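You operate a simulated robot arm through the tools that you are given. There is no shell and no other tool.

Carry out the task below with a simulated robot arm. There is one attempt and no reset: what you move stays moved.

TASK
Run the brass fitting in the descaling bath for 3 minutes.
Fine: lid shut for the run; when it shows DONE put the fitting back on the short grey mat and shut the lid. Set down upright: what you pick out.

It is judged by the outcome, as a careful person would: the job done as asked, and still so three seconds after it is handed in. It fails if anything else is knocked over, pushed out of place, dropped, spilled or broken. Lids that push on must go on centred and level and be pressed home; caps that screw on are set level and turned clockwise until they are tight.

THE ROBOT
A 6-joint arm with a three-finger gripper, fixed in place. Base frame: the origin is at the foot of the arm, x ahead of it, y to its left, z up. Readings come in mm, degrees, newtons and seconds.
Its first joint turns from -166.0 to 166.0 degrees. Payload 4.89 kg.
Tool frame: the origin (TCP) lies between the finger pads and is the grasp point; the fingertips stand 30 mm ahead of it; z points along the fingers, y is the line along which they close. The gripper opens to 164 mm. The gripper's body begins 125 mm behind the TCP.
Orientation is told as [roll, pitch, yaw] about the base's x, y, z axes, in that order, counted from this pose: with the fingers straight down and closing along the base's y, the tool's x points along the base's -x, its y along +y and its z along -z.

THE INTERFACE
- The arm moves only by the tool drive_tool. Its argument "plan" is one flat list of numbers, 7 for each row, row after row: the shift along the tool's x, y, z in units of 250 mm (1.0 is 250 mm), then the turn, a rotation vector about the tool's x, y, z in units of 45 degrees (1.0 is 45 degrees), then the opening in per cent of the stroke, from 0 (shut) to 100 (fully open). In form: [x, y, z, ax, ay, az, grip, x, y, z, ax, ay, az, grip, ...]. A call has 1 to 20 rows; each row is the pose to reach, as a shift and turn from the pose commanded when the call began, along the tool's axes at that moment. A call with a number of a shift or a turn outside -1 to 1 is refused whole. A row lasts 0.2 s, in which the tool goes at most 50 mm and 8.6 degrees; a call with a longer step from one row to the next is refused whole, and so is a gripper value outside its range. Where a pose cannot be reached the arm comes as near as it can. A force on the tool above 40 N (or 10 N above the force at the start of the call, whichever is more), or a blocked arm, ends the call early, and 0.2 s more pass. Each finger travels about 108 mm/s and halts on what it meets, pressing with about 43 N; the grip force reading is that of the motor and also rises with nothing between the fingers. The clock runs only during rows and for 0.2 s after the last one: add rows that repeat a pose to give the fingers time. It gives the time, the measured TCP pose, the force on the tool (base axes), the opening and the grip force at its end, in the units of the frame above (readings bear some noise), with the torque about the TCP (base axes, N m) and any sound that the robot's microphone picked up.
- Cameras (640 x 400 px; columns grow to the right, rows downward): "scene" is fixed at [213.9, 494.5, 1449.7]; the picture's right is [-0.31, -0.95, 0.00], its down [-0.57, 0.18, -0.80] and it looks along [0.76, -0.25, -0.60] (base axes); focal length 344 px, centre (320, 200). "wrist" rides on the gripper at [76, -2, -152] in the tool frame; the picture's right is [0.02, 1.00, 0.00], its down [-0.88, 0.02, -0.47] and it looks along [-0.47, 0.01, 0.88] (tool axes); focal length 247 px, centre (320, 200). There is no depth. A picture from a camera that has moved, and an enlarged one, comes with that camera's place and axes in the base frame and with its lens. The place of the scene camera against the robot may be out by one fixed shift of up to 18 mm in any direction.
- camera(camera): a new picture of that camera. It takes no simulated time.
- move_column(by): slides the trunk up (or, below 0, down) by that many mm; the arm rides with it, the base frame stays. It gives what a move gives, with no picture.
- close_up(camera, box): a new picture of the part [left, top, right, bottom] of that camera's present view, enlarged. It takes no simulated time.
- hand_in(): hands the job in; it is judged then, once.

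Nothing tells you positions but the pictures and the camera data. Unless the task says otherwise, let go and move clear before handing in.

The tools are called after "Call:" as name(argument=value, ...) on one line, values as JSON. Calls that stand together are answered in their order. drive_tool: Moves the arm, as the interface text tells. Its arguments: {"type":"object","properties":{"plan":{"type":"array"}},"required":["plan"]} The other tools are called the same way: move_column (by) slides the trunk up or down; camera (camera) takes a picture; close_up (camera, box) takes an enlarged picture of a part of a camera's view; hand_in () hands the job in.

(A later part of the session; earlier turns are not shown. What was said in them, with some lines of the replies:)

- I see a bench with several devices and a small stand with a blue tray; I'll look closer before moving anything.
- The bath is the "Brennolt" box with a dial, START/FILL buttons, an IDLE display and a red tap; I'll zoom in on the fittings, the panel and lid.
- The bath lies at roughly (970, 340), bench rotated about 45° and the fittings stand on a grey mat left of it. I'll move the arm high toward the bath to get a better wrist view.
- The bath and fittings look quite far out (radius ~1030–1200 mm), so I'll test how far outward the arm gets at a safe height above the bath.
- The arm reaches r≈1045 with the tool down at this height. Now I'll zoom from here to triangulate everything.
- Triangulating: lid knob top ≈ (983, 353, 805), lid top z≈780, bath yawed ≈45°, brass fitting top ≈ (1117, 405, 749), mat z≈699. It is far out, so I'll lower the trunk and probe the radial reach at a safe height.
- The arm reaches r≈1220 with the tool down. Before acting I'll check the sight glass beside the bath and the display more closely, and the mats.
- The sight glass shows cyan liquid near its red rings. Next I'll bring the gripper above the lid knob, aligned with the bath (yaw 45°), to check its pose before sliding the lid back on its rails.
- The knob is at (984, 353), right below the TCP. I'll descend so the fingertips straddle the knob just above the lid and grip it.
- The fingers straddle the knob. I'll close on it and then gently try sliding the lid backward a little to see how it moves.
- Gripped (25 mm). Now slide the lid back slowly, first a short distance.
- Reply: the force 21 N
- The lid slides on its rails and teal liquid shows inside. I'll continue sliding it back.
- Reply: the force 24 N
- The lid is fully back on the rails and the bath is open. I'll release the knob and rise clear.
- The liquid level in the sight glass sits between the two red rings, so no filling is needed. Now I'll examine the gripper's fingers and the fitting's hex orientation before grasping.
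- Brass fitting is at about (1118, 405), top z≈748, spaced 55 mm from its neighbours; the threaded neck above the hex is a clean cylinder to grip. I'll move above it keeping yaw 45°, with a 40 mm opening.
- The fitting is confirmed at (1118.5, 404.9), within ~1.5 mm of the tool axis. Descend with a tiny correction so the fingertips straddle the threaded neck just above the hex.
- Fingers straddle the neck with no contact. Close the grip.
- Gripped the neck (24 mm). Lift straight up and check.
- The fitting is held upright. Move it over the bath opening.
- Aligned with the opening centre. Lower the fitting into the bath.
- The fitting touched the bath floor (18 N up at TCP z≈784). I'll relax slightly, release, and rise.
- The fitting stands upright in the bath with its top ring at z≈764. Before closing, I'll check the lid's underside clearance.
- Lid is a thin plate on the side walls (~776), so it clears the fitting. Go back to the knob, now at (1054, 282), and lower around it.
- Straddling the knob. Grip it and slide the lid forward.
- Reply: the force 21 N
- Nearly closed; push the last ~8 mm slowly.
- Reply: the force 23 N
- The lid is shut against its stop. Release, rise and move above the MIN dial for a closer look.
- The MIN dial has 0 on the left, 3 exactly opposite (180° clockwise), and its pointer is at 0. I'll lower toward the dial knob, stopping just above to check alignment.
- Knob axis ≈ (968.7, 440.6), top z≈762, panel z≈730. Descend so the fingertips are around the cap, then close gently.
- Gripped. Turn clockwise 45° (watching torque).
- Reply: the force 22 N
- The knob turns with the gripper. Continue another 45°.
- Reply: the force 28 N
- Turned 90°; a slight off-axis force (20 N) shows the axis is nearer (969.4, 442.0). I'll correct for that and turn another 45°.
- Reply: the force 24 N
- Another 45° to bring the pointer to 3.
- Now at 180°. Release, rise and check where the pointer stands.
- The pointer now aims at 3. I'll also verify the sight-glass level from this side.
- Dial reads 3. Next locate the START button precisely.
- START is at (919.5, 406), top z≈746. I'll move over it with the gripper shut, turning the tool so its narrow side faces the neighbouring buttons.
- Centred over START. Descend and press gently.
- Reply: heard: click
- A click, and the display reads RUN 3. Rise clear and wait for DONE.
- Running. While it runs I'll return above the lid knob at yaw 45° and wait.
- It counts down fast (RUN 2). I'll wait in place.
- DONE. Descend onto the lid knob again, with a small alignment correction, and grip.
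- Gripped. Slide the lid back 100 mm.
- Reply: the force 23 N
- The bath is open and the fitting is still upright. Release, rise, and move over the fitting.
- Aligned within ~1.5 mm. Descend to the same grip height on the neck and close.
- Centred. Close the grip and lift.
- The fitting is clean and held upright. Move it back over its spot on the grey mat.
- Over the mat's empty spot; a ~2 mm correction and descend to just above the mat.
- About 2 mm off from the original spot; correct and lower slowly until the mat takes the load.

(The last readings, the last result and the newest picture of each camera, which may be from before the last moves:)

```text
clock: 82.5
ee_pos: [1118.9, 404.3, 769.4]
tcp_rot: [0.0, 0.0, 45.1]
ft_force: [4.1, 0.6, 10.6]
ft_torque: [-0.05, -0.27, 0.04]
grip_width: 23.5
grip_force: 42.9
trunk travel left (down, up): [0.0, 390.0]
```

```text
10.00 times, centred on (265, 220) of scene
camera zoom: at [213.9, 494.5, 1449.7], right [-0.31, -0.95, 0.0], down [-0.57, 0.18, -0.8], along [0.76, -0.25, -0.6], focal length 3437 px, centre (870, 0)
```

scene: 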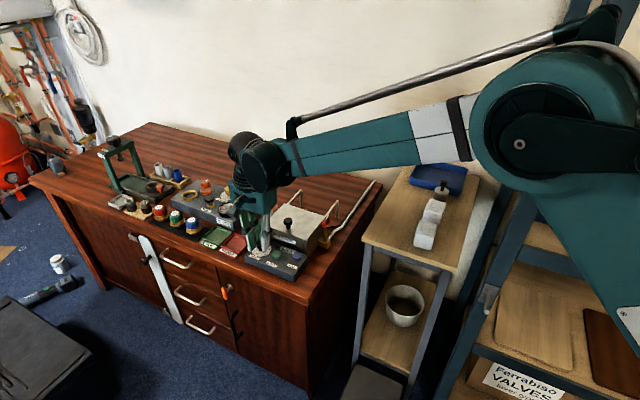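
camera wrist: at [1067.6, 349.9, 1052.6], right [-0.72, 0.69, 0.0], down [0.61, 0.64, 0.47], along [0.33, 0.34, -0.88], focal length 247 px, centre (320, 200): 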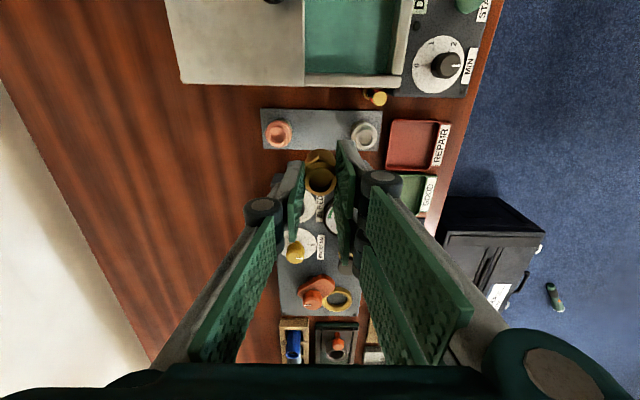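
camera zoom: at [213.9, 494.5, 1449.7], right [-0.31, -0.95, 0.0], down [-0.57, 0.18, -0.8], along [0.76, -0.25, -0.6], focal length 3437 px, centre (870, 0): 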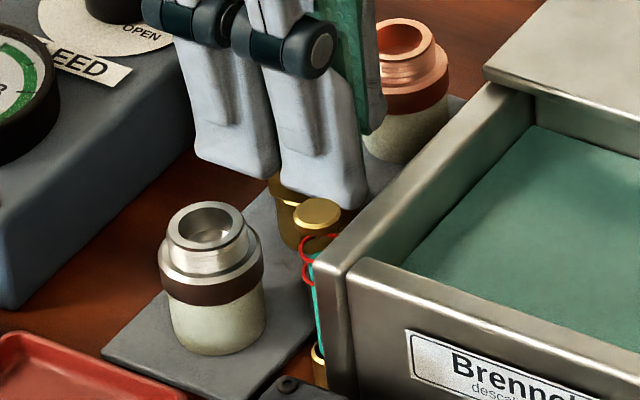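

Contact with the mat (≈11 N). Relax slightly, release and rise.

Call:
drive_tool(plan=[0, 0, -0.003, 0, 0, 0, 8, 0, 0, -0.003, 0, 0, 0, 16, 0, 0, -0.003, 0, 0, 0, 22, 0, 0, -0.003, 0, 0, 0, 24.5, 0, 0, -0.08, 0, 0, 0, 24.5, 0, 0, -0.2, 0, 0, 0, 24.5, 0, 0, -0.36, 0, 0, 0, 24.5, 0, 0, -0.54, 0, 0, 0, 24.5, 0, 0, -0.54, 0, 0, 0, 24.5])

Call:
camera(camera="wrist")

Call:
close_up(camera="wrist", box=[240, 70, 400, 190])

Call:
close_up(camera="scene", box=[245, 190, 305, 250])

```text
clock: 84.5
ee_pos: [1120.0, 405.0, 902.9]
tcp_rot: [-0.1, 0.0, 45.0]
ft_force: [1.9, 0.6, 0.7]
ft_torque: [-0.02, 0.01, 0.01]
grip_width: 40.1
grip_force: 0.1
trunk travel left (down, up): [0.0, 390.0]
```

```text
taken
camera wrist: at [1066.0, 350.2, 1055.6], right [-0.72, 0.69, 0.0], down [0.61, 0.64, 0.47], along [0.33, 0.34, -0.88], focal length 247 px, centre (320, 200)
```

wrist: 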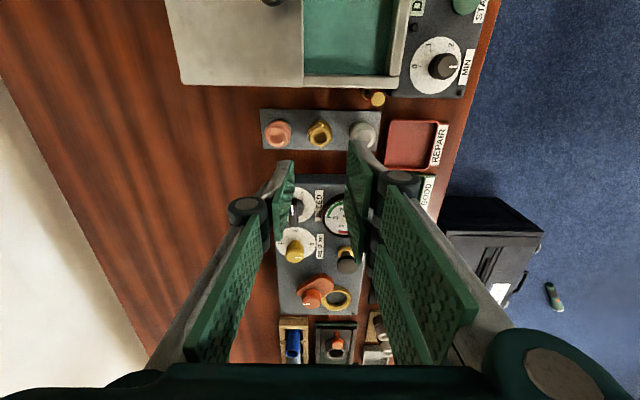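

```text
3.33 times, centred on (320, 130) of wrist
camera zoom: at [1066.0, 350.2, 1055.6], right [-0.72, 0.69, 0.0], down [0.61, 0.64, 0.47], along [0.33, 0.34, -0.88], focal length 823 px, centre (320, 433)
```

zoom: 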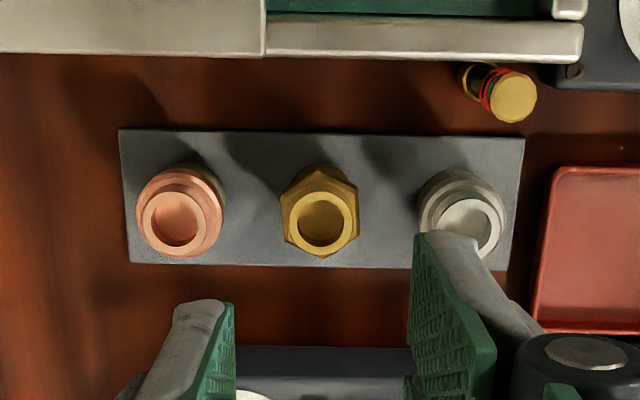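

```text
6.67 times, centred on (275, 220) of scene
camera zoom: at [213.9, 494.5, 1449.7], right [-0.31, -0.95, 0.0], down [-0.57, 0.18, -0.8], along [0.76, -0.25, -0.6], focal length 2291 px, centre (620, 67)
```

zoom: 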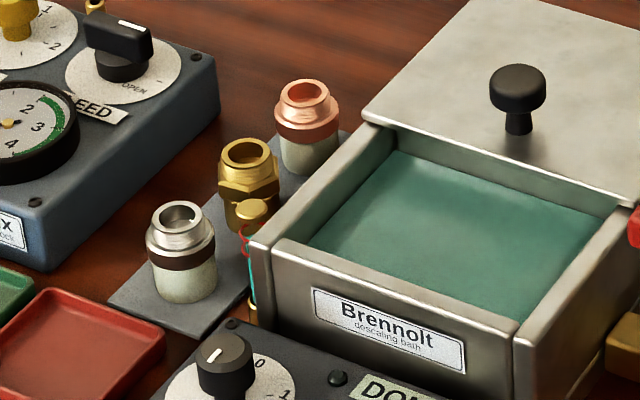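

The fitting stands upright on the mat, clean. Now go back to the lid knob to shut the lid.

Call:
drive_tool(plan=[0.106, -0.033, 0, 0, 0, 0, 24.5, 0.212, -0.066, 0, 0, 0, 0, 30, 0.318, -0.1, 0, 0, 0, 0, 37, 0.424, -0.133, 0, 0, 0, 0, 37, 0.531, -0.166, 0, 0, 0, 0, 37, 0.531, -0.166, 0, 0, 0, 0, 37])

Call:
close_up(camera="wrist", box=[240, 70, 400, 190])

```text
clock: 85.9
ee_pos: [1054.6, 281.2, 901.7]
tcp_rot: [0.0, 0.1, 45.0]
ft_force: [0.0, -0.2, 0.0]
ft_torque: [-0.06, 0.01, 0.0]
grip_width: 60.7
grip_force: 0.0
trunk travel left (down, up): [0.0, 390.0]
```

```text
3.33 times, centred on (320, 130) of wrist
camera zoom: at [1001.2, 226.4, 1055.4], right [-0.72, 0.69, 0.0], down [0.61, 0.64, 0.47], along [0.33, 0.34, -0.88], focal length 823 px, centre (320, 433)
```

zoom: 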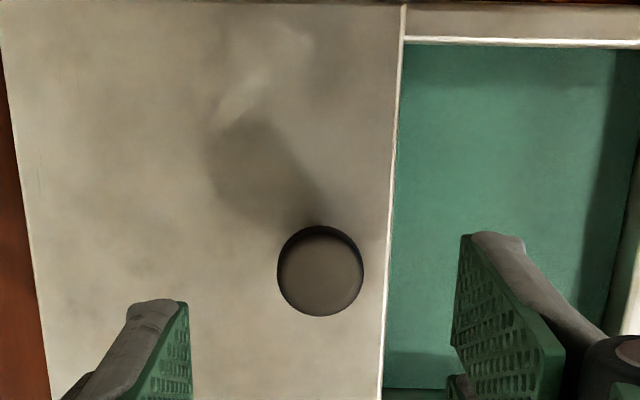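

Aligned. Descend, grip the knob and slide the lid forward to shut.

Call:
drive_tool(plan=[0, 0, 0.12, 0, 0, 0, 37, 0, 0, 0.24, 0, 0, 0, 37, 0, 0, 0.33, 0, 0, 0, 37, 0, 0, 0.33, 0, 0, 0, 37, 0, 0, 0.33, 0, 0, 0, 25, 0, 0, 0.33, 0, 0, 0, 10, 0, 0, 0.33, 0, 0, 0, 10, 0, 0, 0.33, 0, 0, 0, 10])

Call:
drive_tool(plan=[0, 0.02, 0, 0, 0, 0, 10, 0, 0.05, 0, 0, 0, 0, 10, 0, 0.08, 0, 0, 0, 0, 10, 0, 0.11, 0, 0, 0, 0, 10, 0, 0.14, 0, 0, 0, 0, 10, 0, 0.17, 0, 0, 0, 0, 10, 0, 0.2, 0, 0, 0, 0, 10, 0, 0.23, 0, 0, 0, 0, 10, 0, 0.26, 0, 0, 0, 0, 10, 0, 0.29, 0, 0, 0, 0, 10, 0, 0.32, 0, 0, 0, 0, 10, 0, 0.345, 0, 0, 0, 0, 10, 0, 0.37, 0, 0, 0, 0, 10, 0, 0.37, 0, 0, 0, 0, 10])

Call:
camera(camera="wrist")

Call:
close_up(camera="scene", box=[255, 180, 345, 250])

```text
clock: 87.7
ee_pos: [1055.3, 281.8, 820.6]
tcp_rot: [0.0, -0.1, 45.0]
ft_force: [-0.8, -1.6, -2.6]
ft_torque: [0.01, -0.02, -0.07]
grip_width: 25.0
grip_force: 45.2
trunk travel left (down, up): [0.0, 390.0]
```

```text
clock: 90.1
ee_pos: [999.4, 336.5, 820.3]
tcp_rot: [0.0, -0.1, 45.1]
ft_force: [5.3, 4.2, -0.9]
ft_torque: [0.0, 0.06, 0.02]
grip_width: 25.1
grip_force: 45.3
trunk travel left (down, up): [0.0, 390.0]
stopped in row 11: the force on the tool passed its limit at 42 N (the readings are from after the stop); the commanded pose is now the measured one
```

```text
taken
camera wrist: at [946.7, 281.1, 973.2], right [-0.72, 0.69, 0.0], down [0.61, 0.64, 0.47], along [0.33, 0.34, -0.88], focal length 247 px, centre (320, 200)
```

wrist: 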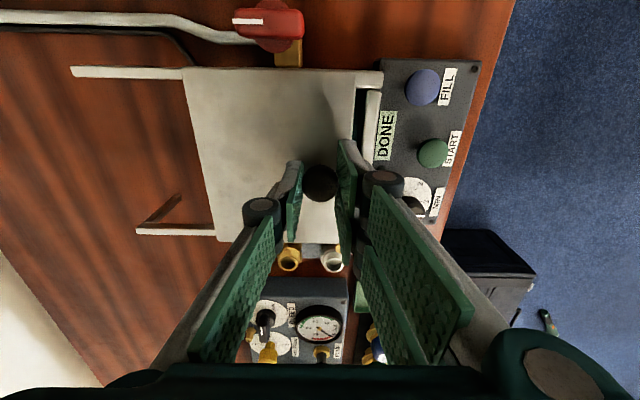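

```text
5.71 times, centred on (300, 215) of scene
camera zoom: at [213.9, 494.5, 1449.7], right [-0.31, -0.95, 0.0], down [-0.57, 0.18, -0.8], along [0.76, -0.25, -0.6], focal length 1964 px, centre (434, 114)
```

zoom: 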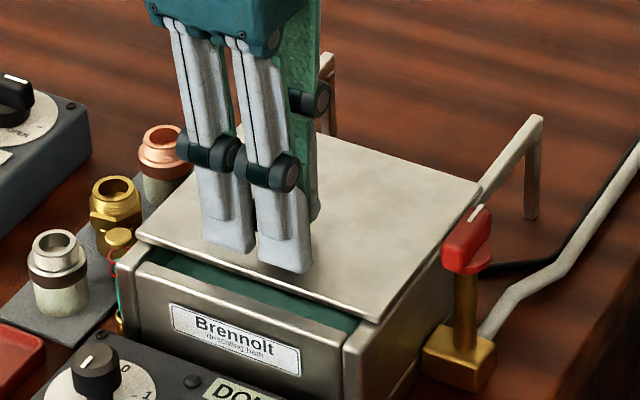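

The force limit tripped midway (likely friction/guide binding), 23 mm short; the lid still looks square. Continue gently.

Call:
drive_tool(plan=[0, 0.012, 0, 0, 0, 0, 10, 0, 0.024, 0, 0, 0, 0, 10, 0, 0.036, 0, 0, 0, 0, 10, 0, 0.048, 0, 0, 0, 0, 10, 0, 0.06, 0, 0, 0, 0, 10, 0, 0.06, 0, 0, 0, 0, 10])

Call:
close_up(camera="scene", box=[255, 180, 345, 250])

```text
clock: 91.5
ee_pos: [990.0, 346.7, 819.9]
tcp_rot: [-0.1, 0.0, 45.1]
ft_force: [6.4, 6.2, -4.8]
ft_torque: [0.13, -0.15, -0.13]
grip_width: 25.0
grip_force: 45.1
trunk travel left (down, up): [0.0, 390.0]
```

```text
5.71 times, centred on (300, 215) of scene
camera zoom: at [213.9, 494.5, 1449.7], right [-0.31, -0.95, 0.0], down [-0.57, 0.18, -0.8], along [0.76, -0.25, -0.6], focal length 1964 px, centre (434, 114)
```

zoom: 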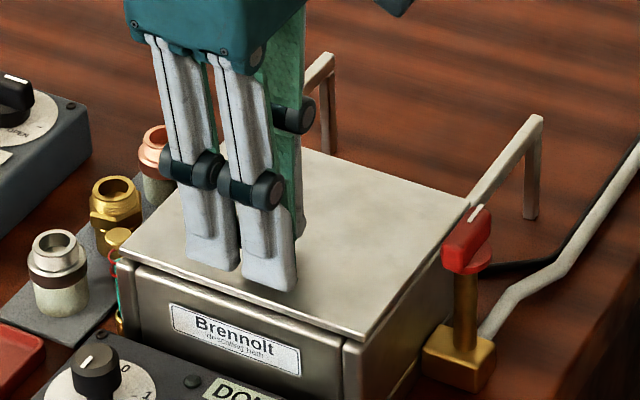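

Nearly shut; push the last ~9 mm.

Call:
drive_tool(plan=[0, 0.01, 0, 0, 0, 0, 10, 0, 0.02, 0, 0, 0, 0, 10, 0, 0.028, 0, 0, 0, 0, 10, 0, 0.035, 0, 0, 0, 0, 10, 0, 0.04, 0, 0, 0, 0, 10, 0, 0.04, 0, 0, 0, 0, 10])

Call:
close_up(camera="scene", box=[255, 180, 345, 250])

Call:
camera(camera="wrist")

```text
clock: 92.9
ee_pos: [984.1, 353.2, 820.8]
tcp_rot: [-0.2, -0.1, 44.9]
ft_force: [10.2, -2.9, -4.3]
ft_torque: [0.02, -0.3, 0.02]
grip_width: 24.9
grip_force: 45.1
trunk travel left (down, up): [0.0, 390.0]
stopped in row 6: the force on the tool passed its limit at 41 N (the readings are from after the stop); the commanded pose is now the measured one
```

```text
5.71 times, centred on (300, 215) of scene
camera zoom: at [213.9, 494.5, 1449.7], right [-0.31, -0.95, 0.0], down [-0.57, 0.18, -0.8], along [0.76, -0.25, -0.6], focal length 1964 px, centre (434, 114)
```

zoom: 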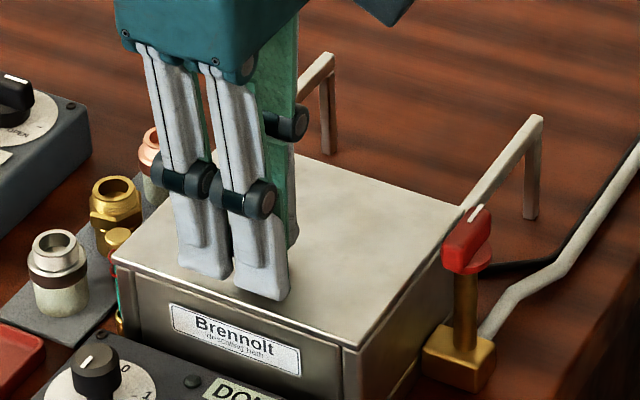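

```text
taken
camera wrist: at [930.0, 297.3, 973.1], right [-0.72, 0.69, 0.0], down [0.61, 0.64, 0.48], along [0.33, 0.34, -0.88], focal length 247 px, centre (320, 200)
```

wrist: 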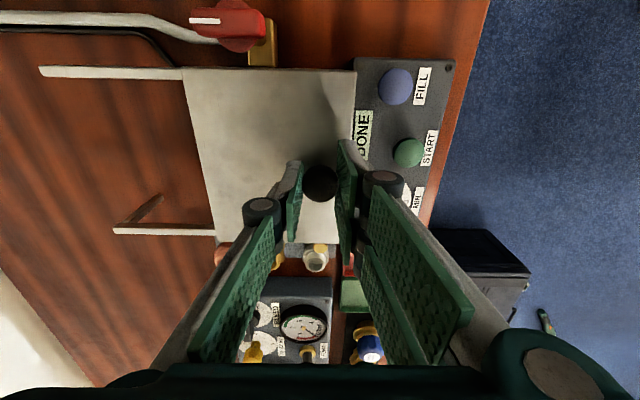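

The lid hit its closed stop. Release, rise clear and inspect everything.

Call:
drive_tool(plan=[0, 0, 0, 0, 0, 0, 25, 0, 0, 0, 0, 0, 0, 37, 0, 0, -0.1, 0, 0, 0, 37, 0, 0, -0.25, 0, 0, 0, 37, 0, 0, -0.42, 0, 0, 0, 37, 0, 0, -0.6, 0, 0, 0, 37, 0.15, 0, -0.7, 0, 0, 0, 37, 0.3, 0, -0.75, 0, 0, 0, 37, 0.3, 0, -0.75, 0, 0, 0, 37])

Call:
camera(camera="scene")

Call:
close_up(camera="scene", box=[235, 180, 345, 280])

Call:
close_up(camera="scene", box=[245, 190, 295, 240])

Call:
camera(camera="wrist")

```text
clock: 94.9
ee_pos: [929.6, 299.1, 1008.1]
tcp_rot: [-0.2, -0.1, 45.0]
ft_force: [0.8, 1.2, -0.8]
ft_torque: [-0.04, 0.04, -0.01]
grip_width: 60.7
grip_force: 0.1
trunk travel left (down, up): [0.0, 390.0]
```

```text
taken
```

scene: 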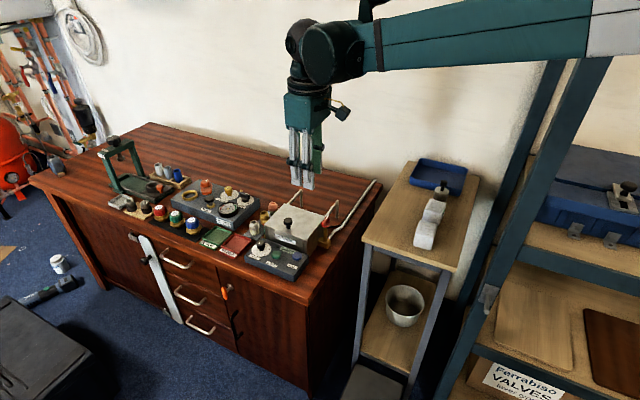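

```text
4.00 times, centred on (290, 230) of scene
camera zoom: at [213.9, 494.5, 1449.7], right [-0.31, -0.95, 0.0], down [-0.57, 0.18, -0.8], along [0.76, -0.25, -0.6], focal length 1375 px, centre (440, 80)
```

zoom: 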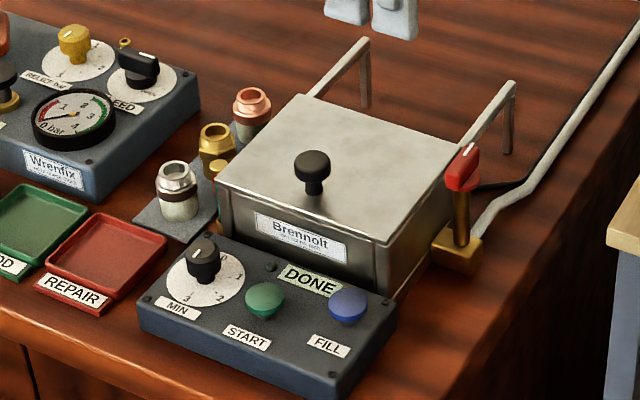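

```text
8.00 times, centred on (270, 215) of scene
camera zoom: at [213.9, 494.5, 1449.7], right [-0.31, -0.95, 0.0], down [-0.57, 0.18, -0.8], along [0.76, -0.25, -0.6], focal length 2750 px, centre (720, 80)
```

zoom: 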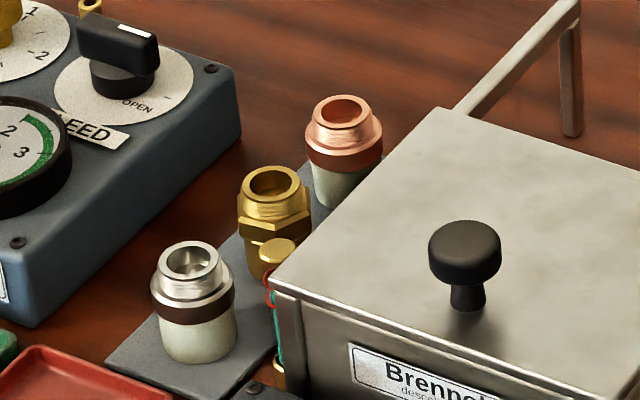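

```text
taken
camera wrist: at [874.6, 243.7, 1160.2], right [-0.72, 0.69, 0.0], down [0.61, 0.64, 0.48], along [0.33, 0.34, -0.88], focal length 247 px, centre (320, 200)
```

wrist: 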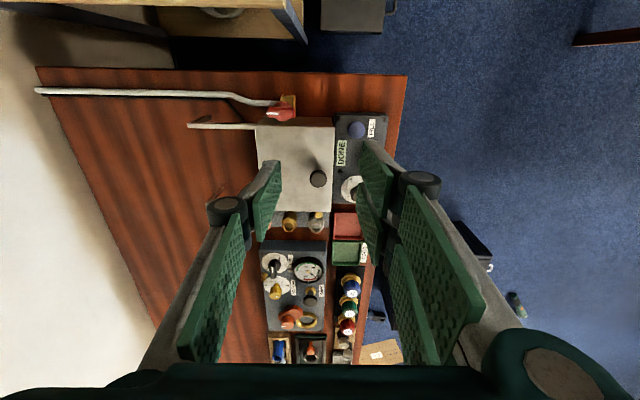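

Everything checks out. The display reads DONE, the lid is shut in its original position, and the descaled brass fitting stands upright in its place on the grey mat. Nothing else has moved and the arm is clear, so I'm handing in.

Call:
hand_in()

```text
The job is handed in.
```

The brass fitting ran its 3 minutes in the descaling bath with the lid shut. The display counted down and showed DONE. The fitting is now back upright in its own place on the short grey mat, with its scale gone, and the lid is shut. The job is handed in; no verdict came back.

- **Lid:** while closing it the last time, the force limit tripped about 23 mm short. I pushed it slowly the rest of the way to its stop, and pictures show it in its original position.
- **Liquid level:** the sight glass was already between its two red rings, so I did not use FILL or the red tap.
- **Dial:** I left the MIN dial at 3.

Nothing else was touched or moved, and the arm is clear of the bench.
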